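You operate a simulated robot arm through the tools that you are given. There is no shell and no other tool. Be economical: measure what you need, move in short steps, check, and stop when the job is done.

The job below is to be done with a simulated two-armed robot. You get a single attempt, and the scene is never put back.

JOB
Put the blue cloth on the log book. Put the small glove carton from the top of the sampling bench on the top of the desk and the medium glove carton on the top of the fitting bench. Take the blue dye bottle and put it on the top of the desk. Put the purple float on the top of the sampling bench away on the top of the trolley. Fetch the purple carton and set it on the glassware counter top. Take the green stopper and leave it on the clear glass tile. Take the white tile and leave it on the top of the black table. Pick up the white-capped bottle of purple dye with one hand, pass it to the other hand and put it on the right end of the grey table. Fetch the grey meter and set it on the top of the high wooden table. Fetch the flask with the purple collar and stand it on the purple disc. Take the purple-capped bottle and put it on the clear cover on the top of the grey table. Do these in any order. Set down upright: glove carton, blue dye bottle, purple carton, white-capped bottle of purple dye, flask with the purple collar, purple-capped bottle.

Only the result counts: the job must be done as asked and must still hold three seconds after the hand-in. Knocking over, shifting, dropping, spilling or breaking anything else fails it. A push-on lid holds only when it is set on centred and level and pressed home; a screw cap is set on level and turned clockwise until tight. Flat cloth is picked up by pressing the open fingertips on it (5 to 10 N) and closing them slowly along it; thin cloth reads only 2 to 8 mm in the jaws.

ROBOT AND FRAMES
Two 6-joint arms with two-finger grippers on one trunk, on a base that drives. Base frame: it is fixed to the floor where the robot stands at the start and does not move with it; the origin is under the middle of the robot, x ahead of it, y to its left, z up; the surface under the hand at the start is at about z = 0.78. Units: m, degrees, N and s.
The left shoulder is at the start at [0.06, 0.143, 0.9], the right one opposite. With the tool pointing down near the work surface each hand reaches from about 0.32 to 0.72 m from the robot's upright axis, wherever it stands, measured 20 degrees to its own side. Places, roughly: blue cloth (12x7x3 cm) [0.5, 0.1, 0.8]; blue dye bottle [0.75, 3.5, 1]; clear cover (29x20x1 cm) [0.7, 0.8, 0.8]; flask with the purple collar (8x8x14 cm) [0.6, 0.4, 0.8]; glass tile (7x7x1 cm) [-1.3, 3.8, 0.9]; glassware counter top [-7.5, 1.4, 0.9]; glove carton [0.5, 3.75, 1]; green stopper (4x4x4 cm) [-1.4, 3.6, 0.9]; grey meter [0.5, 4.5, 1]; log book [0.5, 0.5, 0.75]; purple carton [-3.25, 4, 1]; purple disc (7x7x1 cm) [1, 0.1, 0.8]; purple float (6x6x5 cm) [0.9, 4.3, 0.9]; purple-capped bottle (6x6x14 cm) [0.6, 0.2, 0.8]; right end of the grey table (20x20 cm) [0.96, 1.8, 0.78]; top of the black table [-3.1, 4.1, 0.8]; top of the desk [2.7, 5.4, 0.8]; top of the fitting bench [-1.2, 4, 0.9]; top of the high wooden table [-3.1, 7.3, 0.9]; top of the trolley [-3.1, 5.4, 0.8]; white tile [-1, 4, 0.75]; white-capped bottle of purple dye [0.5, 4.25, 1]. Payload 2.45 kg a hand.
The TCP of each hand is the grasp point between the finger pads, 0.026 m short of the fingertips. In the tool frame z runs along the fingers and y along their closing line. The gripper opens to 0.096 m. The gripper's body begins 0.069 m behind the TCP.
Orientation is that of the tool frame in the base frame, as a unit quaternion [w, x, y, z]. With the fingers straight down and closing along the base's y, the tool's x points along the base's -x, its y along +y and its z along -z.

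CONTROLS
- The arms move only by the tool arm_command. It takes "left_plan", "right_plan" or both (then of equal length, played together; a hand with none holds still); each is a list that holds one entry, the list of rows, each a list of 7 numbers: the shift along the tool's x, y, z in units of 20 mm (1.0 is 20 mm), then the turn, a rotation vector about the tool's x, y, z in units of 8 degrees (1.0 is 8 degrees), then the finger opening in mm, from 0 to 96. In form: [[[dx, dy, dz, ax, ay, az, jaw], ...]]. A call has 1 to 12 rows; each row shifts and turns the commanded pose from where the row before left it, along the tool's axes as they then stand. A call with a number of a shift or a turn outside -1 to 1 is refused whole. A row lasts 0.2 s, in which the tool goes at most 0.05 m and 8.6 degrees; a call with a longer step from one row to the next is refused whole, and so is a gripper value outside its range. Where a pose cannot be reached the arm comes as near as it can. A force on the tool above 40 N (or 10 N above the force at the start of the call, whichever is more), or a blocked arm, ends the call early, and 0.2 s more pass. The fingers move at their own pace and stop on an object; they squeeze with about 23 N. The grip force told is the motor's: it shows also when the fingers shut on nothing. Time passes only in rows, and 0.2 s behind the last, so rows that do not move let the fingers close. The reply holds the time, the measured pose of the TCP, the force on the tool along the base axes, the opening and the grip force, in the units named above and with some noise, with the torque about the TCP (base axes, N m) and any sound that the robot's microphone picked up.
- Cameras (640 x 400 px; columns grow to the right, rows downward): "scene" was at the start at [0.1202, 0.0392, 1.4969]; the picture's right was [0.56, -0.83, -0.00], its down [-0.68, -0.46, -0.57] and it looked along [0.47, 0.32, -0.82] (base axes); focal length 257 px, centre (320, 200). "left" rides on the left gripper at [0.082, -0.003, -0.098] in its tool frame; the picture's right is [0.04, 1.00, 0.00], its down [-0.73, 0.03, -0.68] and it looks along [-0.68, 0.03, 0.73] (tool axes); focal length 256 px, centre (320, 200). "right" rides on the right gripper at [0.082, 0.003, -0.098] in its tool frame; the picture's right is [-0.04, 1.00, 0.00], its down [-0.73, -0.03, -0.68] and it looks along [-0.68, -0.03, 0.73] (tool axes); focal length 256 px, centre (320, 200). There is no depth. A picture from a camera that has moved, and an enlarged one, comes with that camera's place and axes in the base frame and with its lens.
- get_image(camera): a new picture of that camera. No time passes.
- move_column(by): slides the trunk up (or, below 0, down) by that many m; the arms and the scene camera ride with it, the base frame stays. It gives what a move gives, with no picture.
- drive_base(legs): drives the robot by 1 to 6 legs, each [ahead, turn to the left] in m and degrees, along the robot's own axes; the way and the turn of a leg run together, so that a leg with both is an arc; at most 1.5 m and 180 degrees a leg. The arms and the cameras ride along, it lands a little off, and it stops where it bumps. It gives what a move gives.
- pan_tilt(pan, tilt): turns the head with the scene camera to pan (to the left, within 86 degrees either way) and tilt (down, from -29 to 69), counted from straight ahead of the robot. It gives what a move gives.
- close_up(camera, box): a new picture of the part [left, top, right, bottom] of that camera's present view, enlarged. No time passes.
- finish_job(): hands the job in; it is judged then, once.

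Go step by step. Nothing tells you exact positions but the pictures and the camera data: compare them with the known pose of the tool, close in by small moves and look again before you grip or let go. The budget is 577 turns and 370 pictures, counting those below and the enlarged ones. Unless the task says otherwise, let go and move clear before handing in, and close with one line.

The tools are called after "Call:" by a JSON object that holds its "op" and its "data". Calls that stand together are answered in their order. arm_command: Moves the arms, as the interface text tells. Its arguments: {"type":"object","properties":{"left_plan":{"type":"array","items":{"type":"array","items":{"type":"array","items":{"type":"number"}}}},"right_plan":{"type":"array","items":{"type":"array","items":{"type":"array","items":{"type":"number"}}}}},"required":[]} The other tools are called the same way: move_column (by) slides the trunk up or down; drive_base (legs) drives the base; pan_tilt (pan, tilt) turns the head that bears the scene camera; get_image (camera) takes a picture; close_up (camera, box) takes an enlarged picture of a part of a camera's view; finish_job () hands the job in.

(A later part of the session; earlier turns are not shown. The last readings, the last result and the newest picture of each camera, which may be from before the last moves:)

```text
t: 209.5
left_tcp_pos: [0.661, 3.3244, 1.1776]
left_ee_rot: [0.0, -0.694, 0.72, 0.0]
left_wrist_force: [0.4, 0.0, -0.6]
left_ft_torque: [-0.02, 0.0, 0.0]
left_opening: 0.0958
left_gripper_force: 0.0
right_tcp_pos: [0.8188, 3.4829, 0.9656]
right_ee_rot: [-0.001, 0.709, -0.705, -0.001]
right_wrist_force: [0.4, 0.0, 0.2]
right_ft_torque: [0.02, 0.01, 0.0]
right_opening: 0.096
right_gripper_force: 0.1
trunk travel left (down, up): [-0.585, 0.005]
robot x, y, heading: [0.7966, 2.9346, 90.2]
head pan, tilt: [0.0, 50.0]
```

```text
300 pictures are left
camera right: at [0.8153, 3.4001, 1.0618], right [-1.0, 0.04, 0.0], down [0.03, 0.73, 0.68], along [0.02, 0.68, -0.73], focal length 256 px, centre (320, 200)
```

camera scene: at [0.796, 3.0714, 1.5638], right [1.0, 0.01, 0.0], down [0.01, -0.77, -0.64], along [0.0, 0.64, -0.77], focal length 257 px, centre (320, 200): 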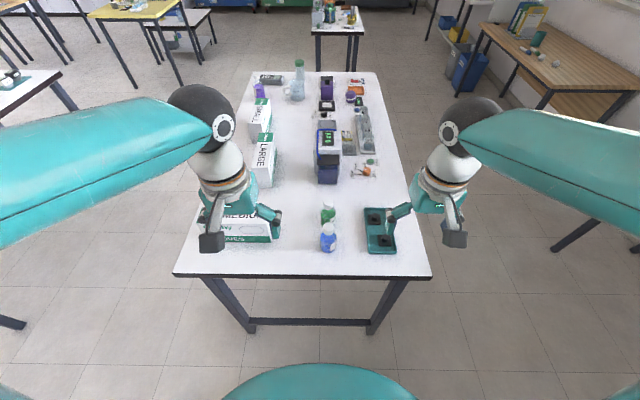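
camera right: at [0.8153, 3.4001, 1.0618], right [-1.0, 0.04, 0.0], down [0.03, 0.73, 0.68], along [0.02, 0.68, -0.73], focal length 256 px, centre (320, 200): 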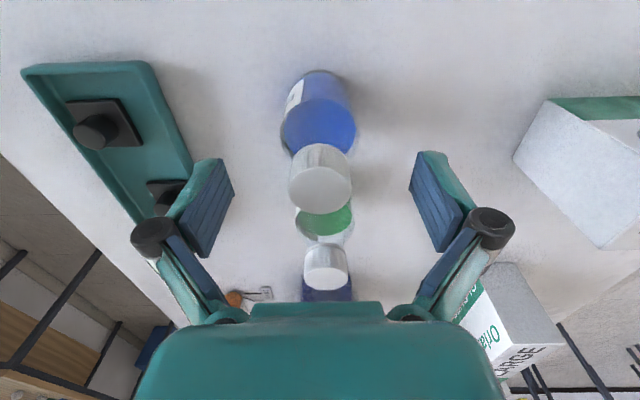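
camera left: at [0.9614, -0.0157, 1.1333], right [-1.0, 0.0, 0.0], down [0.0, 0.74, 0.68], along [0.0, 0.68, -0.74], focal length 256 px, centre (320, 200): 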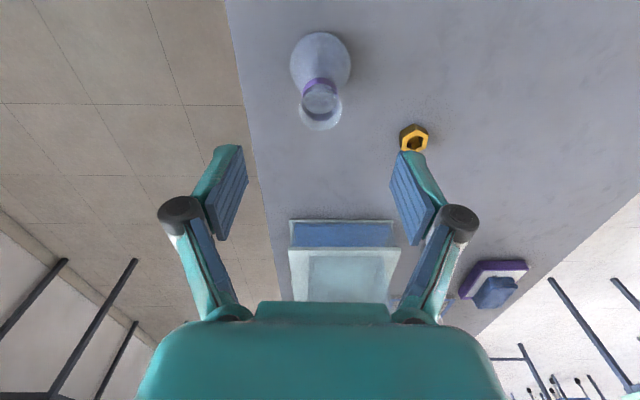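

Call:
{"op": "arm_command", "data": {"right_plan": [[[0, 0, 0.9, 0, 0, 0, 96], [0, 0, 0.9, 0, 0, 0, 96], [0, 0, 0.9, 0, 0, 0, 96], [0, 0, 0, 0, 0, 0, 96]]]}}

Call:
{"op": "get_image", "data": {"camera": "right"}}

```text
t: 210.5
left_tcp_pos: [0.6614, 3.3257, 1.1783]
left_ee_rot: [-0.001, -0.694, 0.72, 0.0]
left_wrist_force: [-0.3, -0.1, -0.1]
left_ft_torque: [0.01, 0.0, -0.01]
left_opening: 0.0961
left_gripper_force: 0.1
right_tcp_pos: [0.819, 3.4812, 0.9105]
right_ee_rot: [-0.001, 0.709, -0.705, -0.001]
right_wrist_force: [0.3, 0.5, 0.3]
right_ft_torque: [-0.02, 0.0, -0.01]
right_opening: 0.0961
right_gripper_force: 0.1
trunk travel left (down, up): [-0.585, 0.005]
robot x, y, heading: [0.7973, 2.9331, 90.5]
head pan, tilt: [0.0, 50.0]
```

```text
299 pictures are left
camera right: at [0.8152, 3.4008, 1.008], right [-1.0, 0.04, 0.0], down [0.03, 0.73, 0.68], along [0.02, 0.68, -0.73], focal length 256 px, centre (320, 200)
```

right: 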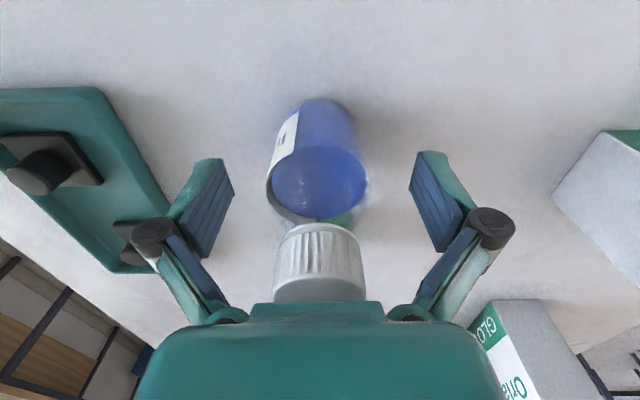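

Call:
{"op": "arm_command", "data": {"right_plan": [[[0, 0, 0.2, 0, 0, 0, 60], [0, 0, 0, 0, 0, 0, 40], [0, 0, 0, 0, 0, 0, 25], [0, 0, 0, 0, 0, 0, 25], [0, 0, 0, 0, 0, 0, 25]]]}}

Call:
{"op": "get_image", "data": {"camera": "right"}}

```text
t: 211.7
left_tcp_pos: [0.661, 3.3256, 1.1774]
left_ee_rot: [-0.001, -0.693, 0.721, -0.001]
left_wrist_force: [-0.2, 0.2, 0.0]
left_ft_torque: [0.0, 0.02, 0.0]
left_opening: 0.0961
left_gripper_force: 0.0
right_tcp_pos: [0.8193, 3.4833, 0.9067]
right_ee_rot: [0.0, 0.709, -0.705, 0.0]
right_wrist_force: [-1.5, -0.6, 0.3]
right_ft_torque: [0.03, 0.0, 0.02]
right_opening: 0.0488
right_gripper_force: 23.1
trunk travel left (down, up): [-0.585, 0.005]
robot x, y, heading: [0.7925, 2.9323, 90.2]
head pan, tilt: [0.0, 50.0]
```

```text
298 pictures are left
camera right: at [0.8153, 3.401, 1.0039], right [-1.0, 0.03, 0.0], down [0.03, 0.73, 0.68], along [0.02, 0.68, -0.73], focal length 256 px, centre (320, 200)
```

right: 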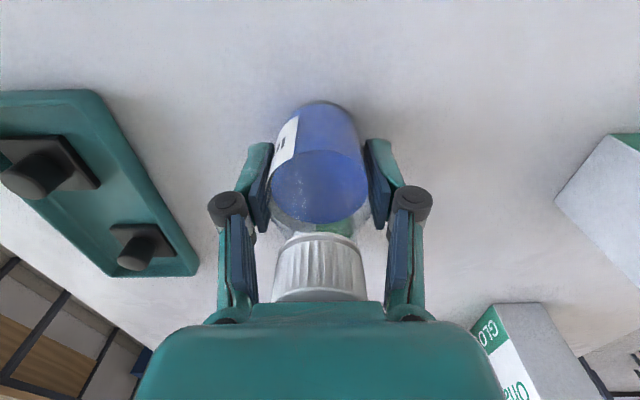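

The blue bottle is gripped. I lift it and draw it back, then look at the medium carton with the left hand.

Call:
{"op": "arm_command", "data": {"right_plan": [[[0, 0, -0.5, 0, 0, 0, 25], [0, 0, -1, 0, 0, 0, 25], [0, 0, -1, 0, 0, 0, 25], [0, 0, -1, 0, 0, 0, 25], [0, 0, -1, 0, 0, 0, 25], [0, 0, -1, 0, 0, 0, 25], [0, 0, -1, 0, 0, 0, 25], [0, 0, -1, 0, 0, 0, 25], [0, 0, -1, 0, 0, 0, 25], [0, 0, -1, 0, 0, 0, 25], [0, 0, -1, 0, 0, 0, 25], [0, 0, -0.5, 0, 0, 0, 25]]]}}

Call:
{"op": "arm_command", "data": {"right_plan": [[[1, -1, 0, 0, 0, 0, 25], [1, -1, 0, 0, 0, 0, 25], [1, -1, 0, 0, 0, 0, 25], [1, -1, 0, 0, 0, 0, 25], [1, -1, 0, 0, 0, 0, 25], [1, -1, 0, 0, 0, 0, 25], [1, -1, 0, 0, 0, 0, 25], [1, -1, 0, 0, 0, 0, 25]]]}}

Call:
{"op": "get_image", "data": {"camera": "left"}}

Call:
{"op": "get_image", "data": {"camera": "scene"}}

```text
t: 214.3
left_tcp_pos: [0.6604, 3.3251, 1.1781]
left_ee_rot: [0.0, -0.693, 0.721, 0.0]
left_wrist_force: [-0.1, 0.6, -0.3]
left_ft_torque: [-0.01, -0.01, -0.01]
left_opening: 0.0959
left_gripper_force: 0.1
right_tcp_pos: [0.82, 3.4813, 1.1269]
right_ee_rot: [0.0, 0.709, -0.705, 0.0]
right_wrist_force: [0.3, -0.3, -0.6]
right_ft_torque: [-0.01, 0.02, 0.0]
right_opening: 0.0483
right_gripper_force: 23.0
trunk travel left (down, up): [-0.585, 0.005]
robot x, y, heading: [0.7978, 2.9361, 90.3]
head pan, tilt: [0.0, 50.0]
```

```text
t: 216.1
left_tcp_pos: [0.6615, 3.3239, 1.1776]
left_ee_rot: [0.0, -0.694, 0.72, -0.001]
left_wrist_force: [0.0, -0.4, 0.1]
left_ft_torque: [0.01, -0.02, 0.02]
left_opening: 0.0959
left_gripper_force: 0.0
right_tcp_pos: [0.9801, 3.3211, 1.1264]
right_ee_rot: [-0.001, 0.709, -0.705, -0.001]
right_wrist_force: [-0.2, 0.1, -1.4]
right_ft_torque: [0.04, 0.03, 0.02]
right_opening: 0.0486
right_gripper_force: 22.3
trunk travel left (down, up): [-0.585, 0.005]
robot x, y, heading: [0.797, 2.9383, 90.3]
head pan, tilt: [0.0, 50.0]
```

```text
297 pictures are left
camera left: at [0.6617, 3.2426, 1.277], right [-1.0, 0.0, 0.0], down [0.0, 0.73, 0.68], along [0.0, 0.68, -0.73], focal length 256 px, centre (320, 200)
```

left: 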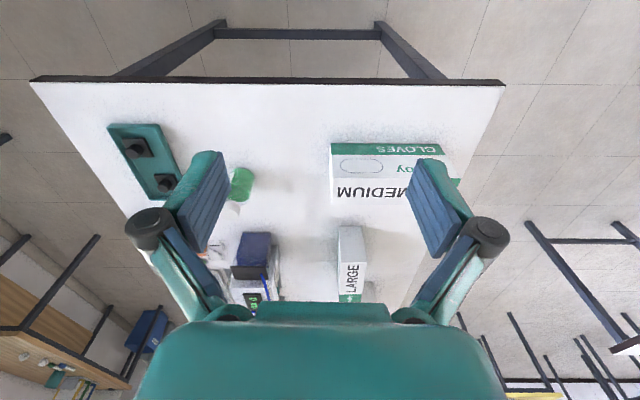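

```text
296 pictures are left
camera scene: at [0.7966, 3.0692, 1.564], right [1.0, 0.01, 0.0], down [0.01, -0.77, -0.64], along [-0.01, 0.64, -0.77], focal length 257 px, centre (320, 200)
```

scene: 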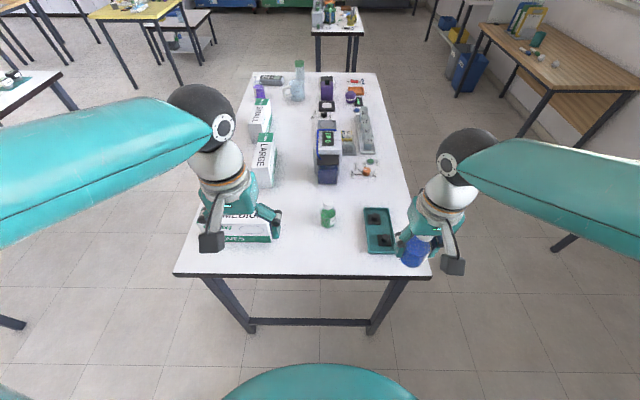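

The medium carton stands at about x 0.41–0.64, y 3.51–3.58, top z 0.934, 7 cm deep. I move the left hand over it and turn it to close along y.

Call:
{"op": "arm_command", "data": {"left_plan": [[[-0.977, 0.654, 0, 0, 0, 0, 96], [-0.977, 0.654, 0, 0, 0, 0, 96], [-0.977, 0.654, 0, 0, 0, 0, 96], [-0.977, 0.654, 0, 0, 0, 0, 96], [-0.977, 0.654, 0, 0, 0, 0, 96], [-0.977, 0.654, 0, 0, 0, 0, 96], [-0.977, 0.654, 0, 0, 0, 0, 96], [-0.977, 0.654, 0, 0, 0, 0, 96], [-0.977, 0.654, 0, 0, 0, 0, 96], [-0.977, 0.654, 0, 0, 0, 0, 96], [-0.977, 0.654, 0, 0, 0, 0, 96]]]}}

Call:
{"op": "arm_command", "data": {"left_plan": [[[0, 0, 0.3, 0, 0, -1, 96], [0, 0, 0.3, 0, 0, -1, 96], [0, 0, 0.3, 0, 0, -1, 96], [0, 0, 0.3, 0, 0, -1, 96], [0, 0, 0.3, 0, 0, -1, 96], [0, 0, 0.3, 0, 0, -1, 96], [0, 0, 0.3, 0, 0, -1, 96], [0, 0, 0.3, 0, 0, -1, 96], [0, 0, 0.3, 0, 0, -1, 96], [0, 0, 0.3, 0, 0, -1, 96], [0, 0, 0.3, 0, 0, -1, 96], [0, 0, 0, 0, 0, -0.4, 96]]]}}

Call:
{"op": "get_image", "data": {"camera": "left"}}

Call:
{"op": "get_image", "data": {"camera": "scene"}}

```text
t: 218.5
left_tcp_pos: [0.5267, 3.5444, 1.1703]
left_ee_rot: [-0.002, -0.694, 0.72, -0.002]
left_wrist_force: [0.5, 0.5, 1.0]
left_ft_torque: [-0.01, -0.03, -0.01]
left_opening: 0.0963
left_gripper_force: 0.0
left hand out of reach, approached as far as the arm can: row 11
right_tcp_pos: [0.9794, 3.3257, 1.1259]
right_ee_rot: [0.0, 0.709, -0.705, 0.0]
right_wrist_force: [0.3, 0.9, -0.6]
right_ft_torque: [0.01, 0.04, 0.0]
right_opening: 0.0483
right_gripper_force: 22.9
trunk travel left (down, up): [-0.585, 0.005]
robot x, y, heading: [0.7925, 2.9354, 90.4]
head pan, tilt: [0.0, 50.0]
```

```text
t: 221.1
left_tcp_pos: [0.5269, 3.5423, 1.1061]
left_ee_rot: [0.001, 1.0, -0.007, -0.001]
left_wrist_force: [-0.6, 0.3, -0.8]
left_ft_torque: [0.01, 0.01, 0.01]
left_opening: 0.0959
left_gripper_force: 0.0
right_tcp_pos: [0.98, 3.3225, 1.1269]
right_ee_rot: [0.001, 0.709, -0.705, 0.0]
right_wrist_force: [0.2, -0.2, -2.1]
right_ft_torque: [-0.02, 0.01, 0.02]
right_opening: 0.0486
right_gripper_force: 22.8
trunk travel left (down, up): [-0.585, 0.005]
robot x, y, heading: [0.7967, 2.9324, 90.3]
head pan, tilt: [0.0, 50.0]
```

```text
295 pictures are left
camera left: at [0.6076, 3.5445, 1.204], right [0.03, -1.0, 0.0], down [-0.73, -0.02, 0.68], along [-0.68, -0.02, -0.73], focal length 256 px, centre (320, 200)
```

left: 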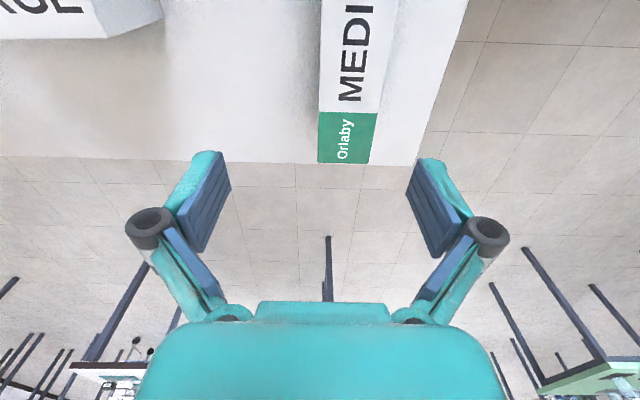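

```text
294 pictures are left
camera scene: at [0.7961, 3.0706, 1.5638], right [1.0, 0.01, 0.0], down [0.01, -0.77, -0.64], along [0.0, 0.64, -0.77], focal length 257 px, centre (320, 200)
```

scene: 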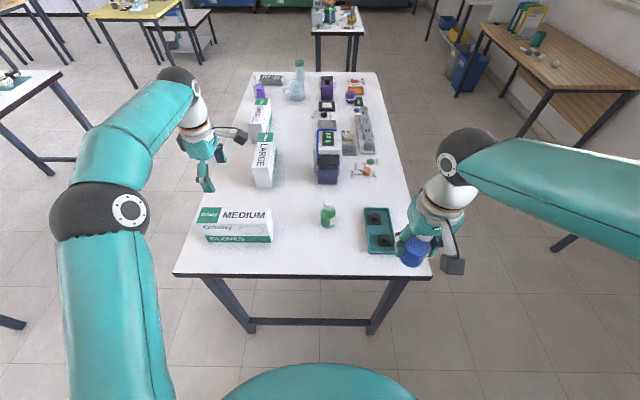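

Triangulating, the carton is at y 3.488–3.541, x 0.44–0.65, top at z about 0.962, and the bench top is about 0.855. I correct and go down partway.

Call:
{"op": "arm_command", "data": {"left_plan": [[[0.45, 0.7, 0, 0, 0, 0, 96], [0.45, 0.7, 0, 0, 0, 0, 96], [0, 0, 1, 0, 0, 0, 96], [0, 0, 1, 0, 0, 0, 96], [0, 0, 1, 0, 0, 0, 96], [0, 0, 1, 0, 0, 0, 96], [0, 0, 1, 0, 0, 0, 96], [0, 0, 0, 0, 0, 0, 96]]]}}

Call:
{"op": "get_image", "data": {"camera": "left"}}

Call:
{"op": "close_up", "data": {"camera": "scene", "box": [160, 150, 320, 260]}}

```text
t: 222.9
left_tcp_pos: [0.5435, 3.5129, 1.0053]
left_ee_rot: [0.001, 1.0, -0.007, -0.001]
left_wrist_force: [0.7, 0.3, -0.5]
left_ft_torque: [-0.01, 0.04, 0.02]
left_opening: 0.0961
left_gripper_force: 0.0
right_tcp_pos: [0.9789, 3.3224, 1.1267]
right_ee_rot: [-0.001, 0.709, -0.706, -0.001]
right_wrist_force: [0.5, 0.0, -1.9]
right_ft_torque: [-0.01, 0.02, -0.02]
right_opening: 0.0487
right_gripper_force: 23.0
trunk travel left (down, up): [-0.585, 0.005]
robot x, y, heading: [0.7982, 2.9338, 90.6]
head pan, tilt: [0.0, 50.0]
```

```text
293 pictures are left
camera left: at [0.6254, 3.5158, 1.1038], right [0.02, -1.0, 0.0], down [-0.73, -0.02, 0.68], along [-0.68, -0.02, -0.73], focal length 256 px, centre (320, 200)
```

left: 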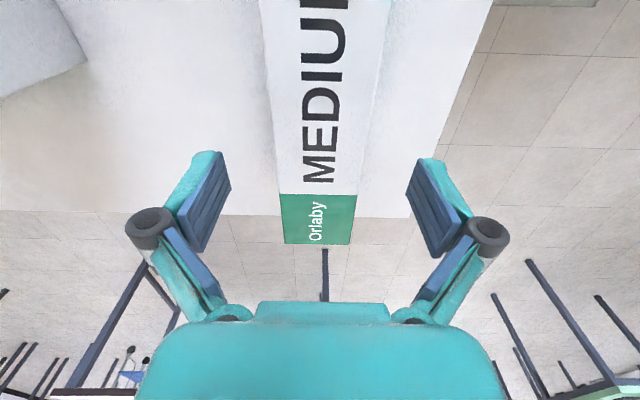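

```text
3.64 times, centred on (240, 205) of scene
camera zoom: at [0.7961, 3.0703, 1.5639], right [1.0, 0.01, 0.0], down [0.01, -0.77, -0.64], along [0.0, 0.64, -0.77], focal length 935 px, centre (611, 182)
```

zoom: 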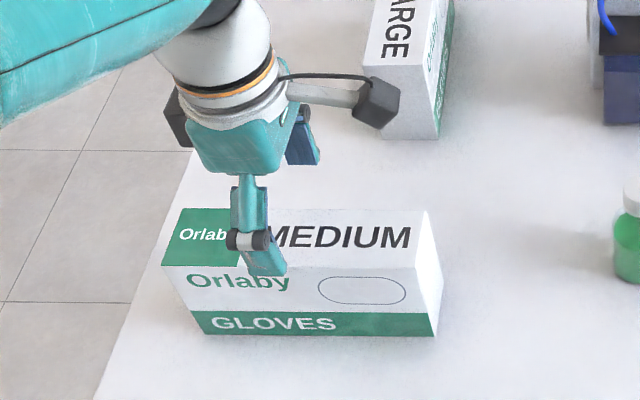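

Call:
{"op": "arm_command", "data": {"left_plan": [[[0, 0, 1, 0, 0, 0, 96], [0, 0, 1, 0, 0, 0, 96], [0, 0, 1, 0, 0, 0, 96], [0, 0, 1, 0, 0, 0, 96], [0, 0, 0.9, 0, 0, 0, 96], [0, 0, 0, 0, 0, 0, 96]]]}}

Call:
{"op": "get_image", "data": {"camera": "left"}}

```text
t: 224.3
left_tcp_pos: [0.5444, 3.5129, 0.908]
left_ee_rot: [0.002, 1.0, -0.008, 0.0]
left_wrist_force: [-0.7, 0.2, 0.1]
left_ft_torque: [-0.02, 0.0, 0.0]
left_opening: 0.0958
left_gripper_force: 0.1
right_tcp_pos: [0.9791, 3.3231, 1.1274]
right_ee_rot: [-0.001, 0.709, -0.705, -0.001]
right_wrist_force: [0.1, 0.0, -0.9]
right_ft_torque: [-0.01, 0.04, 0.0]
right_opening: 0.0485
right_gripper_force: 22.9
trunk travel left (down, up): [-0.585, 0.005]
robot x, y, heading: [0.7985, 2.9309, 90.3]
head pan, tilt: [0.0, 50.0]
```

```text
291 pictures are left
camera left: at [0.6252, 3.5156, 1.0059], right [0.02, -1.0, 0.0], down [-0.73, -0.02, 0.68], along [-0.68, -0.02, -0.73], focal length 256 px, centre (320, 200)
```

left: 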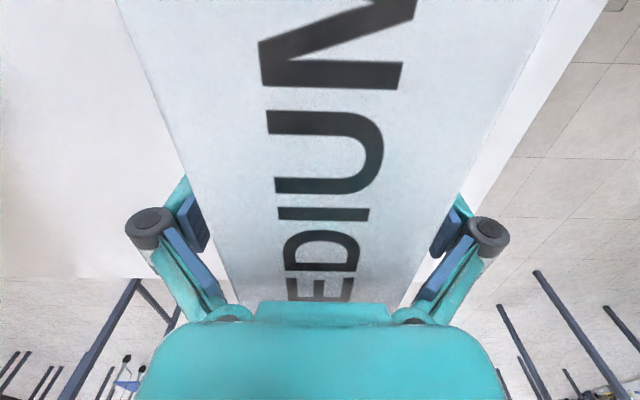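

The fingers straddle the carton. I close and lift.

Call:
{"op": "arm_command", "data": {"left_plan": [[[0, 0, 0, 0, 0, 0, 70], [0, 0, 0, 0, 0, 0, 45], [0, 0, 0, 0, 0, 0, 40], [0, 0, 0, 0, 0, 0, 40], [0, 0, -0.5, 0, 0, 0, 40], [0, 0, -0.5, 0, 0, 0, 40], [0, 0, 0, 0, 0, 0, 40]]]}}

Call:
{"op": "close_up", "data": {"camera": "scene", "box": [160, 150, 320, 260]}}

```text
t: 225.9
left_tcp_pos: [0.545, 3.5138, 0.9263]
left_ee_rot: [0.001, 1.0, -0.009, 0.0]
left_wrist_force: [-0.6, -0.9, -3.6]
left_ft_torque: [0.01, 0.04, 0.08]
left_opening: 0.0638
left_gripper_force: 22.6
right_tcp_pos: [0.9807, 3.3239, 1.1263]
right_ee_rot: [0.0, 0.709, -0.705, -0.001]
right_wrist_force: [0.5, -0.9, -0.8]
right_ft_torque: [0.01, 0.01, -0.01]
right_opening: 0.0485
right_gripper_force: 23.1
trunk travel left (down, up): [-0.585, 0.005]
robot x, y, heading: [0.7983, 2.9348, 90.3]
head pan, tilt: [0.0, 50.0]
```

```text
3.64 times, centred on (240, 205) of scene
camera zoom: at [0.7959, 3.0712, 1.5637], right [1.0, 0.01, 0.0], down [0.01, -0.77, -0.64], along [0.0, 0.64, -0.77], focal length 935 px, centre (611, 182)
```

zoom: 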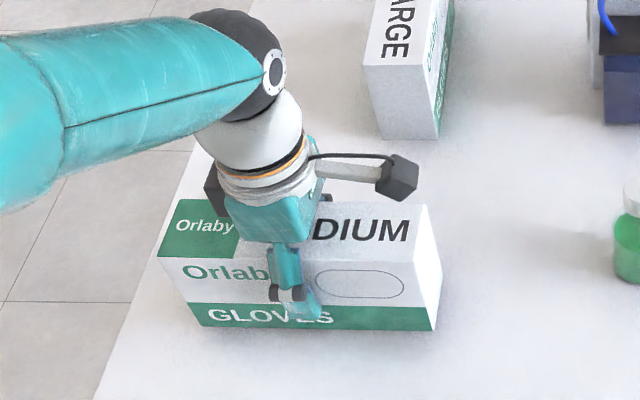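

The medium carton is held. I lift it high, back off and go to the fitting bench.

Call:
{"op": "arm_command", "data": {"left_plan": [[[0, 0, -1, 0, 0, 0, 40], [0, 0, -1, 0, 0, 0, 40], [0, 0, -1, 0, 0, 0, 40], [0, 0, -1, 0, 0, 0, 40], [0, 0, -1, 0, 0, 0, 40], [0, 0, -1, 0, 0, 0, 40], [0, 0, -1, 0, 0, 0, 40], [0, 0, -1, 0, 0, 0, 40], [0, 0.5, -1, 0, 0, 0, 40], [0, 1, -1, 0, 0, 0, 40], [0, 1, 0, 0, 0, 0, 40], [0, 1, 0, 0, 0, 0, 40]]]}}

Call:
{"op": "drive_base", "data": {"legs": [[-0.45, 0], [0, 45]]}}

Call:
{"op": "drive_base", "data": {"legs": [[0, 45], [1.2, 0]]}}

Call:
{"op": "pan_tilt", "data": {"pan": -60, "tilt": 35}}

Call:
{"op": "get_image", "data": {"camera": "scene"}}

```text
t: 228.5
left_tcp_pos: [0.5422, 3.4434, 1.1295]
left_ee_rot: [0.001, 1.0, -0.009, 0.0]
left_wrist_force: [0.7, -0.2, -3.7]
left_ft_torque: [0.03, 0.01, 0.05]
left_opening: 0.0627
left_gripper_force: 22.7
right_tcp_pos: [0.9801, 3.3225, 1.1273]
right_ee_rot: [0.0, 0.708, -0.706, -0.001]
right_wrist_force: [-0.1, 0.3, -0.9]
right_ft_torque: [0.01, 0.04, 0.02]
right_opening: 0.0487
right_gripper_force: 22.8
trunk travel left (down, up): [-0.585, 0.005]
robot x, y, heading: [0.7985, 2.9328, 90.4]
head pan, tilt: [0.0, 50.0]
```

```text
t: 233.6
left_tcp_pos: [0.2578, 2.6609, 1.1275]
left_ee_rot: [0.001, 0.926, 0.376, 0.001]
left_wrist_force: [0.4, 0.3, -4.0]
left_ft_torque: [0.01, -0.02, 0.04]
left_opening: 0.0615
left_gripper_force: 22.8
right_tcp_pos: [0.6527, 2.8848, 1.126]
right_ee_rot: [-0.001, 0.926, -0.378, 0.0]
right_wrist_force: [-0.5, 0.2, -2.0]
right_ft_torque: [0.01, -0.01, -0.01]
right_opening: 0.0487
right_gripper_force: 23.4
trunk travel left (down, up): [-0.585, 0.005]
robot x, y, heading: [0.8268, 2.5077, 135.4]
head pan, tilt: [0.0, 50.0]
```

```text
t: 242.1
left_tcp_pos: [-0.8919, 2.2089, 1.1275]
left_ee_rot: [0.001, 0.712, 0.703, 0.001]
left_wrist_force: [0.1, 0.2, -4.3]
left_ft_torque: [0.03, -0.06, 0.0]
left_opening: 0.0591
left_gripper_force: 23.3
right_tcp_pos: [-0.7739, 2.647, 1.127]
right_ee_rot: [0.0, 1.0, 0.005, 0.0]
right_wrist_force: [-0.1, 0.2, -1.5]
right_ft_torque: [0.0, -0.03, 0.0]
right_opening: 0.0487
right_gripper_force: 23.1
trunk travel left (down, up): [-0.585, 0.005]
robot x, y, heading: [-0.384, 2.4951, -179.7]
head pan, tilt: [0.0, 50.0]
```

```text
t: 243.4
left_tcp_pos: [-0.8912, 2.2097, 1.1277]
left_ee_rot: [0.001, 0.711, 0.703, 0.001]
left_wrist_force: [1.0, -0.9, -3.7]
left_ft_torque: [0.0, 0.02, -0.01]
left_opening: 0.0589
left_gripper_force: 22.9
right_tcp_pos: [-0.7728, 2.646, 1.1273]
right_ee_rot: [0.0, 1.0, 0.006, 0.0]
right_wrist_force: [-0.2, -0.4, -1.0]
right_ft_torque: [0.01, 0.0, 0.0]
right_opening: 0.0487
right_gripper_force: 23.1
trunk travel left (down, up): [-0.585, 0.005]
robot x, y, heading: [-0.3813, 2.4988, -179.2]
head pan, tilt: [-60.0, 35.0]
```

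```text
289 pictures are left
camera scene: at [-0.4887, 2.5705, 1.5856], right [0.86, 0.51, 0.0], down [0.29, -0.49, -0.82], along [-0.41, 0.71, -0.57], focal length 257 px, centre (320, 200)
```

scene: 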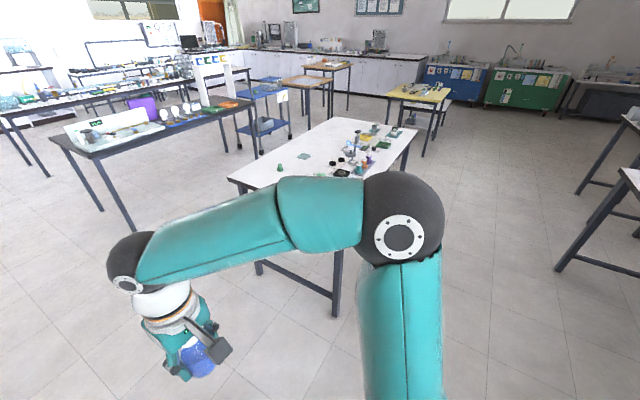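

The fitting bench lies at about x −1.55…−0.82, y 3.39…4.75. I check the carton in the left hand and drive to its south end.

Call:
{"op": "get_image", "data": {"camera": "left"}}

Call:
{"op": "drive_base", "data": {"legs": [[0.78, 0]]}}

Call:
{"op": "drive_base", "data": {"legs": [[0, -45]]}}

Call:
{"op": "drive_base", "data": {"legs": [[0, -45]]}}

Call:
{"op": "pan_tilt", "data": {"pan": 0, "tilt": 45}}

Call:
{"op": "get_image", "data": {"camera": "scene"}}

```text
288 pictures are left
camera left: at [-0.8947, 2.2907, 1.2266], right [1.0, 0.03, 0.0], down [0.02, -0.73, 0.68], along [0.02, -0.68, -0.73], focal length 256 px, centre (320, 200)
```

left: 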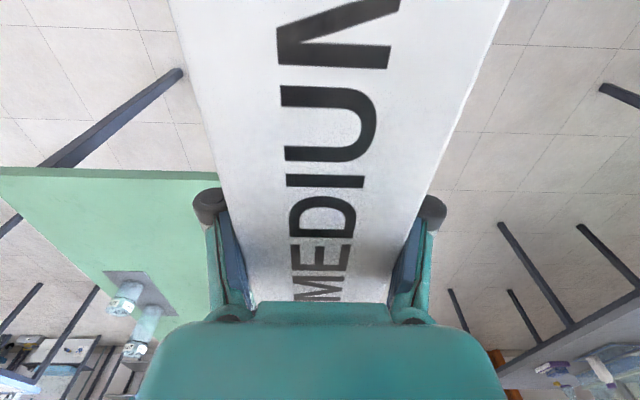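

```text
t: 247.7
left_tcp_pos: [-1.6695, 2.2057, 1.1272]
left_ee_rot: [0.001, 0.712, 0.702, 0.001]
left_wrist_force: [0.4, 0.2, -3.8]
left_ft_torque: [-0.01, -0.01, 0.04]
left_opening: 0.0584
left_gripper_force: 22.9
right_tcp_pos: [-1.5494, 2.6423, 1.127]
right_ee_rot: [0.0, 1.0, 0.003, 0.0]
right_wrist_force: [-0.3, 0.3, -1.1]
right_ft_torque: [0.0, -0.04, -0.02]
right_opening: 0.0483
right_gripper_force: 22.6
trunk travel left (down, up): [-0.585, 0.005]
robot x, y, heading: [-1.1608, 2.4921, -179.6]
head pan, tilt: [-60.0, 35.0]
```

```text
t: 250.4
left_tcp_pos: [-1.7211, 2.65, 1.1289]
left_ee_rot: [0.002, 0.926, 0.376, 0.0]
left_wrist_force: [-0.3, 0.1, -4.1]
left_ft_torque: [0.01, 0.0, -0.03]
left_opening: 0.0581
left_gripper_force: 22.7
right_tcp_pos: [-1.3293, 2.8735, 1.1273]
right_ee_rot: [0.0, 0.925, -0.379, 0.0]
right_wrist_force: [0.3, 0.2, -0.7]
right_ft_torque: [-0.03, -0.01, 0.01]
right_opening: 0.0486
right_gripper_force: 23.0
trunk travel left (down, up): [-0.585, 0.005]
robot x, y, heading: [-1.1808, 2.4672, 135.7]
head pan, tilt: [-60.0, 35.0]
```

```text
t: 253.1
left_tcp_pos: [-1.436, 2.9794, 1.1282]
left_ee_rot: [0.002, 1.0, -0.006, 0.0]
left_wrist_force: [1.1, -0.6, -4.0]
left_ft_torque: [0.0, -0.03, 0.03]
left_opening: 0.0578
left_gripper_force: 23.7
right_tcp_pos: [-0.9992, 2.8606, 1.1283]
right_ee_rot: [-0.001, 0.711, -0.703, 0.001]
right_wrist_force: [-0.2, -0.5, -1.4]
right_ft_torque: [-0.03, 0.02, 0.02]
right_opening: 0.0488
right_gripper_force: 23.7
trunk travel left (down, up): [-0.585, 0.005]
robot x, y, heading: [-1.2185, 2.4642, 91.3]
head pan, tilt: [-60.0, 35.0]
```

```text
t: 254.4
left_tcp_pos: [-1.4367, 2.9777, 1.1291]
left_ee_rot: [0.002, 1.0, -0.007, 0.001]
left_wrist_force: [0.3, 0.3, -4.0]
left_ft_torque: [-0.01, -0.02, 0.02]
left_opening: 0.0579
left_gripper_force: 23.3
right_tcp_pos: [-1.0, 2.8595, 1.1283]
right_ee_rot: [0.0, 0.711, -0.704, 0.0]
right_wrist_force: [0.9, 0.3, -0.3]
right_ft_torque: [0.01, 0.02, 0.0]
right_opening: 0.0485
right_gripper_force: 23.6
trunk travel left (down, up): [-0.585, 0.005]
robot x, y, heading: [-1.2194, 2.4719, 91.3]
head pan, tilt: [0.0, 45.0]
```

```text
287 pictures are left
camera scene: at [-1.2206, 2.6104, 1.5707], right [1.0, 0.02, 0.0], down [0.01, -0.71, -0.71], along [-0.01, 0.71, -0.71], focal length 257 px, centre (320, 200)
```

scene: 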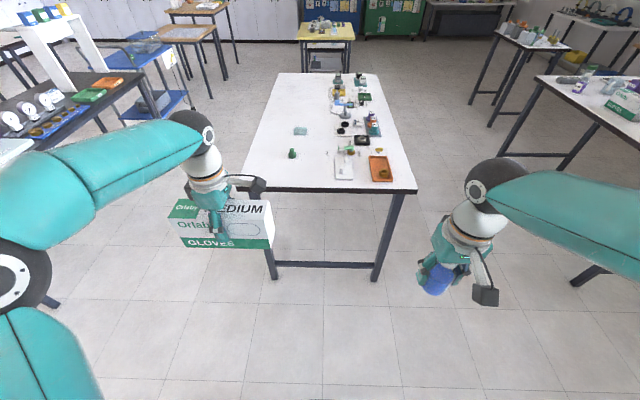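

Call:
{"op": "close_up", "data": {"camera": "scene", "box": [240, 65, 420, 195]}}

Call:
{"op": "close_up", "data": {"camera": "scene", "box": [0, 0, 260, 200]}}

```text
3.08 times, centred on (330, 130) of scene
camera zoom: at [-1.2206, 2.6104, 1.5707], right [1.0, 0.02, 0.0], down [0.01, -0.71, -0.71], along [-0.01, 0.71, -0.71], focal length 791 px, centre (289, 415)
```

zoom: 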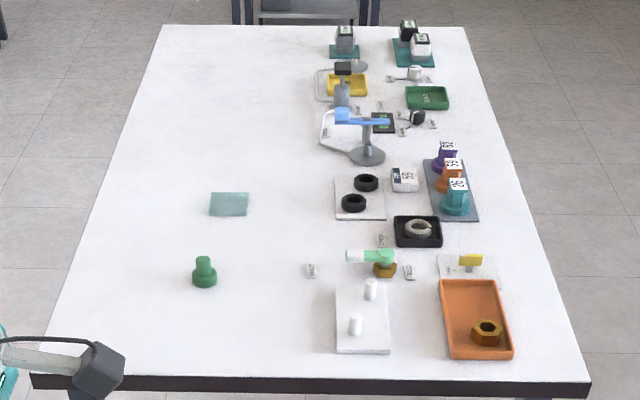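

```text
2.00 times, centred on (130, 100) of scene
camera zoom: at [-1.2206, 2.6104, 1.5707], right [1.0, 0.02, 0.0], down [0.01, -0.71, -0.71], along [-0.01, 0.71, -0.71], focal length 514 px, centre (700, 400)
```

zoom: 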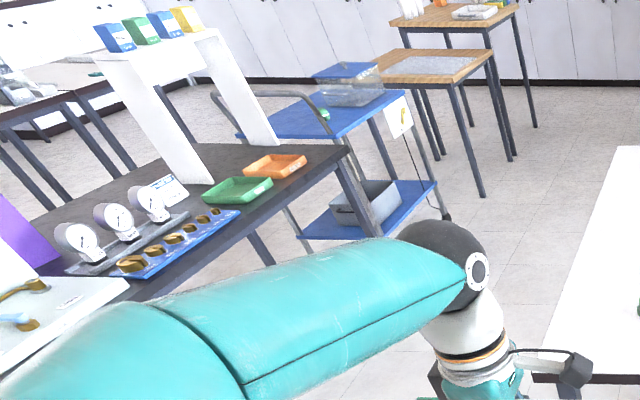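

Free space is at the south-west corner of the fitting bench. I drive ahead so the carton hangs over it.

Call:
{"op": "drive_base", "data": {"legs": [[0.5, -1]]}}

Call:
{"op": "get_image", "data": {"camera": "scene"}}

Call:
{"op": "get_image", "data": {"camera": "left"}}

```text
t: 257.4
left_tcp_pos: [-1.4362, 3.4864, 1.1281]
left_ee_rot: [0.002, 1.0, -0.012, 0.0]
left_wrist_force: [-0.4, -0.4, -3.8]
left_ft_torque: [-0.04, 0.0, 0.01]
left_opening: 0.0578
left_gripper_force: 23.1
right_tcp_pos: [-1.0007, 3.362, 1.1283]
right_ee_rot: [0.0, -0.706, 0.708, -0.001]
right_wrist_force: [-0.2, 0.8, -1.6]
right_ft_torque: [0.01, 0.02, 0.01]
right_opening: 0.0486
right_gripper_force: 22.9
trunk travel left (down, up): [-0.585, 0.005]
robot x, y, heading: [-1.2216, 2.9741, 90.5]
head pan, tilt: [0.0, 45.0]
```

```text
284 pictures are left
camera scene: at [-1.2246, 3.1161, 1.5706], right [1.0, 0.01, 0.0], down [0.0, -0.71, -0.71], along [0.0, 0.71, -0.71], focal length 257 px, centre (320, 200)
```

scene: 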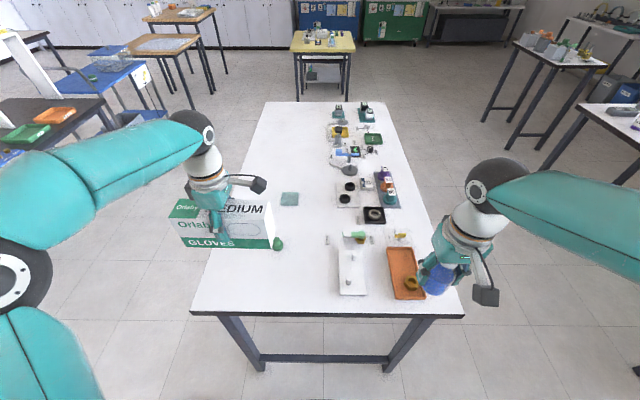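

```text
283 pictures are left
camera left: at [-1.3548, 3.4877, 1.2275], right [0.01, -1.0, 0.0], down [-0.73, -0.01, 0.68], along [-0.68, -0.01, -0.73], focal length 256 px, centre (320, 200)
```

left: 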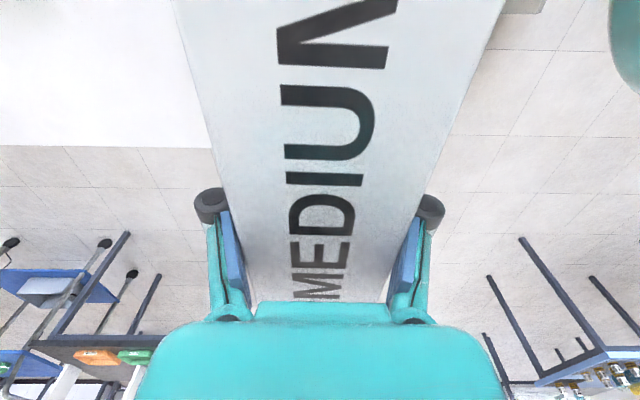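

I shift to (−1.40, 3.46) and lower the carton.

Call:
{"op": "arm_command", "data": {"left_plan": [[[0.9, 0.65, 0, 0, 0, 0, 40], [0.9, 0.65, 0, 0, 0, 0, 40], [0, 0, 1, 0, 0, 0, 40], [0, 0, 1, 0, 0, 0, 40], [0, 0, 1, 0, 0, 0, 40], [0, 0, 1, 0, 0, 0, 40], [0, 0, 1, 0, 0, 0, 40], [0, 0, 1, 0, 0, 0, 40], [0, 0, 1, 0, 0, 0, 40], [0, 0, 1, 0, 0, 0, 40], [0, 0, 0, 0, 0, 0, 40]]]}}

Call:
{"op": "get_image", "data": {"camera": "scene"}}

```text
t: 259.8
left_tcp_pos: [-1.4022, 3.4575, 0.9701]
left_ee_rot: [0.002, 1.0, -0.013, 0.0]
left_wrist_force: [-0.1, 0.2, -4.0]
left_ft_torque: [0.0, 0.01, 0.03]
left_opening: 0.0577
left_gripper_force: 23.3
right_tcp_pos: [-1.0015, 3.3615, 1.1295]
right_ee_rot: [0.002, -0.706, 0.708, 0.001]
right_wrist_force: [-1.0, -0.1, -1.1]
right_ft_torque: [0.02, 0.0, 0.01]
right_opening: 0.0486
right_gripper_force: 22.7
trunk travel left (down, up): [-0.585, 0.005]
robot x, y, heading: [-1.2238, 2.974, 90.4]
head pan, tilt: [0.0, 45.0]
```

```text
282 pictures are left
camera scene: at [-1.2246, 3.1148, 1.5708], right [1.0, 0.01, 0.0], down [0.0, -0.71, -0.71], along [0.0, 0.71, -0.71], focal length 257 px, centre (320, 200)
```

scene: 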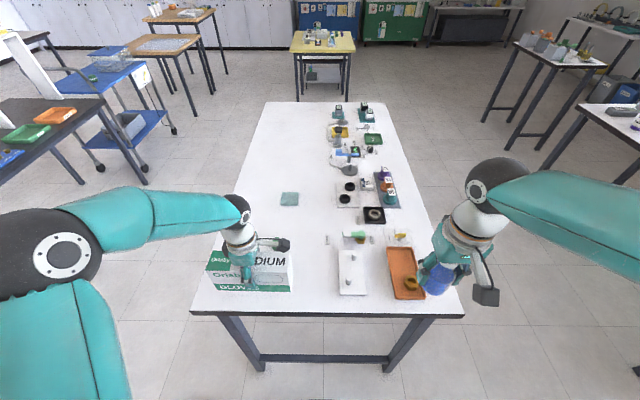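

Call:
{"op": "arm_command", "data": {"left_plan": [[[0, 0, 1, 0, 0, 0, 40], [0, 0, 0.7, 0, 0, 0, 40], [0, 0, 0.3, 0, 0, 0, 40], [0, 0, 0, 0, 0, 0, 40]]]}}

Call:
{"op": "arm_command", "data": {"left_plan": [[[0, 0, 0.25, 0, 0, 0, 40], [0, 0, 0.25, 0, 0, 0, 40], [0, 0, 0, 0, 0, 0, 40]]]}}

```text
t: 260.8
left_tcp_pos: [-1.4013, 3.456, 0.9291]
left_ee_rot: [0.001, 1.0, -0.013, 0.0]
left_wrist_force: [0.3, -0.1, -2.9]
left_ft_torque: [-0.02, 0.02, -0.01]
left_opening: 0.0579
left_gripper_force: 23.2
right_tcp_pos: [-1.0006, 3.3613, 1.129]
right_ee_rot: [0.0, -0.706, 0.708, 0.0]
right_wrist_force: [0.1, 0.0, -1.0]
right_ft_torque: [0.01, 0.0, 0.05]
right_opening: 0.0485
right_gripper_force: 22.8
trunk travel left (down, up): [-0.585, 0.005]
robot x, y, heading: [-1.2243, 2.9689, 90.3]
head pan, tilt: [0.0, 45.0]
```

```text
t: 261.6
left_tcp_pos: [-1.4006, 3.4574, 0.9211]
left_ee_rot: [0.001, 1.0, -0.013, -0.001]
left_wrist_force: [1.3, -1.9, 9.5]
left_ft_torque: [0.24, 1.29, 0.09]
left_opening: 0.058
left_gripper_force: 22.6
right_tcp_pos: [-1.0, 3.3591, 1.1295]
right_ee_rot: [0.002, -0.706, 0.708, 0.0]
right_wrist_force: [0.4, 0.5, -1.5]
right_ft_torque: [-0.02, -0.03, -0.01]
right_opening: 0.0484
right_gripper_force: 23.2
trunk travel left (down, up): [-0.585, 0.005]
robot x, y, heading: [-1.2213, 2.9738, 90.2]
head pan, tilt: [0.0, 45.0]
```

The west end touched first. I lower a little further so it levels on the bench.

Call:
{"op": "arm_command", "data": {"left_plan": [[[0, 0, 0.15, 0, 0, 0, 40], [0, 0, 0.1, 0, 0, 0, 40], [0, 0, 0, 0, 0, 0, 40]]]}}

Call:
{"op": "close_up", "data": {"camera": "scene", "box": [180, 210, 320, 320]}}

```text
t: 262.1
left_tcp_pos: [-1.4007, 3.4592, 0.9213]
left_ee_rot: [-0.003, 1.0, -0.012, 0.001]
left_wrist_force: [1.1, -5.0, 17.6]
left_ft_torque: [-0.76, -0.23, 0.01]
left_opening: 0.0585
left_gripper_force: 22.8
right_tcp_pos: [-0.9995, 3.3597, 1.1308]
right_ee_rot: [0.001, -0.707, 0.708, 0.0]
right_wrist_force: [-0.6, 0.0, -1.6]
right_ft_torque: [0.02, -0.03, 0.01]
right_opening: 0.0487
right_gripper_force: 22.7
trunk travel left (down, up): [-0.585, 0.005]
robot x, y, heading: [-1.2288, 2.9748, 90.4]
head pan, tilt: [0.0, 45.0]
stopped in row 2 (left hand): the force on the tool passed its limit at 44 N (the readings are from after the stop); the commanded pose is now the measured one
```

```text
3.64 times, centred on (250, 265) of scene
camera zoom: at [-1.224, 3.1129, 1.5708], right [1.0, 0.01, 0.0], down [0.0, -0.71, -0.71], along [0.0, 0.71, -0.71], focal length 935 px, centre (574, -36)
```

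zoom: 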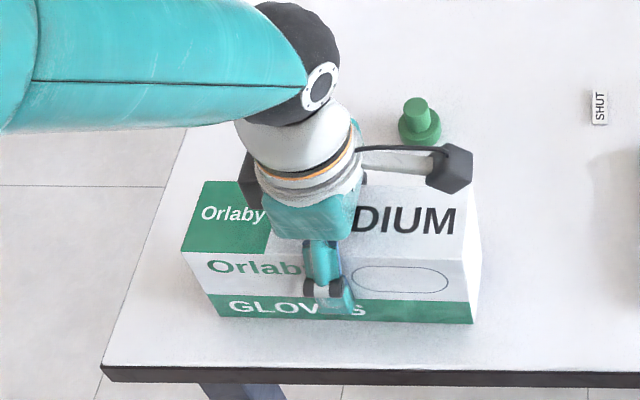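

Level on the bench. I release and rise.

Call:
{"op": "arm_command", "data": {"left_plan": [[[0, 0, -0.1, 0, 0, 0, 58], [0, 0, 0, 0, 0, 0, 70], [0, 0, 0, 0, 0, 0, 90], [0, 0, 0, 0, 0, 0, 96], [0, 0, -0.5, 0, 0, 0, 96], [0, 0, -1, 0, 0, 0, 96], [0, 0, -1, 0, 0, 0, 96], [0, 0, -1, 0, 0, 0, 96], [0, 0, -1, 0, 0, 0, 96], [0, 0, -1, 0, 0, 0, 96], [0, 0, -1, 0, 0, 0, 96], [0, 0, -1, 0, 0, 0, 96]]]}}

Call:
{"op": "get_image", "data": {"camera": "scene"}}

Call:
{"op": "get_image", "data": {"camera": "left"}}

```text
t: 264.7
left_tcp_pos: [-1.4008, 3.459, 1.0711]
left_ee_rot: [-0.003, 1.0, -0.013, 0.0]
left_wrist_force: [0.6, -0.2, 0.3]
left_ft_torque: [0.01, 0.02, -0.01]
left_opening: 0.0959
left_gripper_force: 0.0
right_tcp_pos: [-1.0005, 3.3615, 1.1298]
right_ee_rot: [0.0, -0.706, 0.708, 0.001]
right_wrist_force: [0.3, 0.2, -0.7]
right_ft_torque: [0.03, 0.0, 0.01]
right_opening: 0.0484
right_gripper_force: 22.7
trunk travel left (down, up): [-0.585, 0.005]
robot x, y, heading: [-1.2262, 2.9731, 90.2]
head pan, tilt: [0.0, 45.0]
```

```text
280 pictures are left
camera scene: at [-1.2245, 3.1144, 1.5708], right [1.0, 0.01, 0.0], down [0.0, -0.71, -0.71], along [0.0, 0.71, -0.71], focal length 257 px, centre (320, 200)
```

scene: 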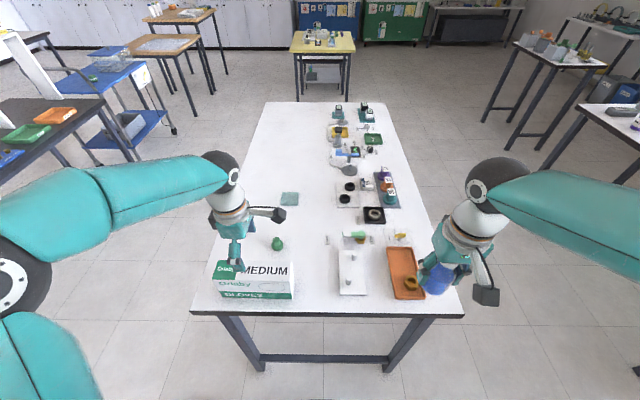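

```text
279 pictures are left
camera left: at [-1.3192, 3.4599, 1.1702], right [0.01, -1.0, -0.01], down [-0.73, -0.01, 0.68], along [-0.68, -0.01, -0.73], focal length 256 px, centre (320, 200)
```

left: 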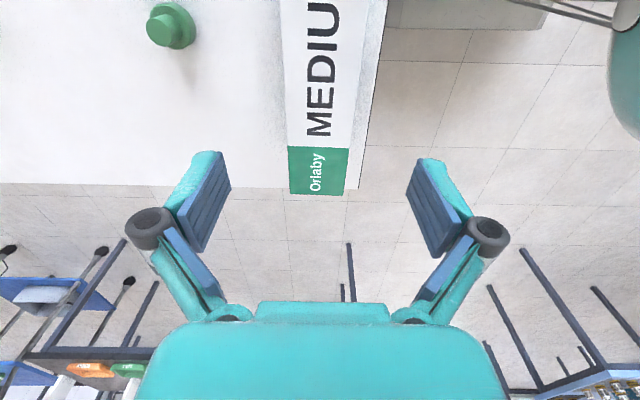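

The medium carton stands well. Before leaving I look closely at the white tile candidates.

Call:
{"op": "close_up", "data": {"camera": "scene", "box": [310, 95, 430, 185]}}

Call:
{"op": "close_up", "data": {"camera": "scene", "box": [310, 165, 470, 310]}}

```text
4.44 times, centred on (370, 140) of scene
camera zoom: at [-1.2245, 3.1144, 1.5708], right [1.0, 0.01, 0.0], down [0.0, -0.71, -0.71], along [0.0, 0.71, -0.71], focal length 1143 px, centre (98, 467)
```

zoom: 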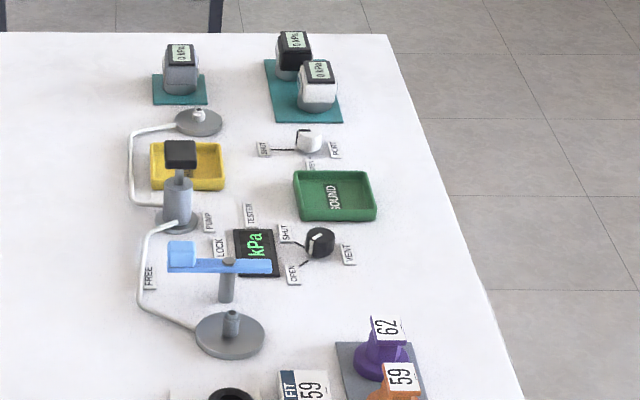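

```text
2.76 times, centred on (390, 238) of scene
camera zoom: at [-1.2245, 3.1144, 1.5708], right [1.0, 0.01, 0.0], down [0.0, -0.71, -0.71], along [0.0, 0.71, -0.71], focal length 709 px, centre (127, 97)
```

zoom: 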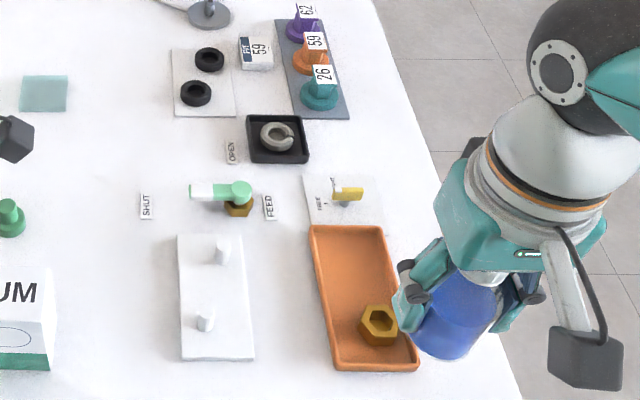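

I will judge the white tile from closer later. Now I go round to the west side of the sampling bench for the small carton.

Call:
{"op": "drive_base", "data": {"legs": [[-0.5, 0], [0, -45]]}}

Call:
{"op": "drive_base", "data": {"legs": [[0, -45], [1.25, 0]]}}

Call:
{"op": "drive_base", "data": {"legs": [[0, 45]]}}

Call:
{"op": "drive_base", "data": {"legs": [[0, 45], [1.4, 0]]}}

Call:
{"op": "pan_tilt", "data": {"pan": -60, "tilt": 45}}

Call:
{"op": "get_image", "data": {"camera": "scene"}}

```text
t: 270.0
left_tcp_pos: [-1.0009, 2.9384, 1.0713]
left_ee_rot: [-0.002, 0.917, -0.398, 0.001]
left_wrist_force: [-0.3, 0.2, 0.2]
left_ft_torque: [-0.01, -0.02, 0.01]
left_opening: 0.096
left_gripper_force: 0.1
right_tcp_pos: [-0.7907, 2.5839, 1.1301]
right_ee_rot: [0.0, -0.378, 0.926, -0.001]
right_wrist_force: [-0.4, 0.7, -0.7]
right_ft_torque: [-0.02, 0.03, -0.02]
right_opening: 0.0486
right_gripper_force: 22.8
trunk travel left (down, up): [-0.585, 0.005]
robot x, y, heading: [-1.2448, 2.4928, 45.2]
head pan, tilt: [0.0, 45.0]
```

```text
t: 278.8
left_tcp_pos: [0.4981, 2.6387, 1.0711]
left_ee_rot: [0.001, -0.695, 0.719, -0.001]
left_wrist_force: [1.3, 0.4, -0.8]
left_ft_torque: [-0.03, -0.01, 0.02]
left_opening: 0.0959
left_gripper_force: 0.0
right_tcp_pos: [0.3962, 2.2379, 1.1302]
right_ee_rot: [0.0, 0.007, 1.0, -0.001]
right_wrist_force: [0.4, 0.5, -1.3]
right_ft_torque: [0.01, 0.02, -0.01]
right_opening: 0.0486
right_gripper_force: 23.4
trunk travel left (down, up): [-0.585, 0.005]
robot x, y, heading: [0.0134, 2.4966, -0.2]
head pan, tilt: [0.0, 45.0]
```

```text
t: 281.5
left_tcp_pos: [0.2566, 2.9408, 1.0721]
left_ee_rot: [-0.003, 0.917, -0.4, 0.001]
left_wrist_force: [0.9, 0.1, -0.6]
left_ft_torque: [-0.02, 0.03, 0.02]
left_opening: 0.0957
left_gripper_force: 0.0
right_tcp_pos: [0.4661, 2.5864, 1.1303]
right_ee_rot: [0.001, -0.376, 0.927, 0.0]
right_wrist_force: [0.1, 0.2, -1.4]
right_ft_torque: [-0.01, 0.01, 0.01]
right_opening: 0.0484
right_gripper_force: 23.8
trunk travel left (down, up): [-0.585, 0.005]
robot x, y, heading: [0.0347, 2.4756, 44.7]
head pan, tilt: [0.0, 45.0]
```

```text
t: 290.9
left_tcp_pos: [-0.1331, 4.367, 1.0724]
left_ee_rot: [-0.002, 1.0, -0.018, 0.0]
left_wrist_force: [0.0, 0.2, 0.8]
left_ft_torque: [-0.02, 0.03, 0.01]
left_opening: 0.096
left_gripper_force: 0.0
right_tcp_pos: [0.2663, 4.2661, 1.1302]
right_ee_rot: [0.001, -0.703, 0.712, -0.001]
right_wrist_force: [0.2, 0.2, -1.3]
right_ft_torque: [-0.02, -0.02, 0.01]
right_opening: 0.0488
right_gripper_force: 22.7
trunk travel left (down, up): [-0.585, 0.005]
robot x, y, heading: [0.0397, 3.8783, 90.0]
head pan, tilt: [0.0, 45.0]
```

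```text
t: 292.2
left_tcp_pos: [-0.1321, 4.3679, 1.0728]
left_ee_rot: [-0.003, 1.0, -0.017, 0.0]
left_wrist_force: [-0.1, -0.4, -0.2]
left_ft_torque: [-0.01, 0.01, 0.04]
left_opening: 0.0959
left_gripper_force: 0.0
right_tcp_pos: [0.266, 4.2645, 1.1313]
right_ee_rot: [0.001, -0.703, 0.711, 0.0]
right_wrist_force: [0.0, 0.1, -0.8]
right_ft_torque: [0.02, 0.0, 0.0]
right_opening: 0.0487
right_gripper_force: 22.9
trunk travel left (down, up): [-0.585, 0.005]
robot x, y, heading: [0.0387, 3.8817, 90.1]
head pan, tilt: [-60.0, 45.0]
```

```text
276 pictures are left
camera scene: at [0.1115, 3.9805, 1.5708], right [0.5, -0.87, 0.0], down [-0.61, -0.35, -0.71], along [0.61, 0.35, -0.71], focal length 257 px, centre (320, 200)
```

scene: 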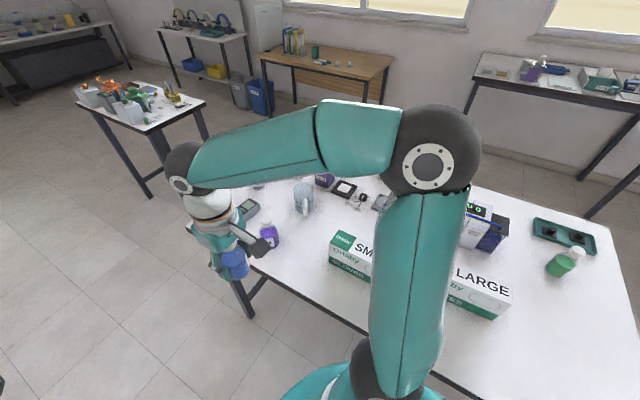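

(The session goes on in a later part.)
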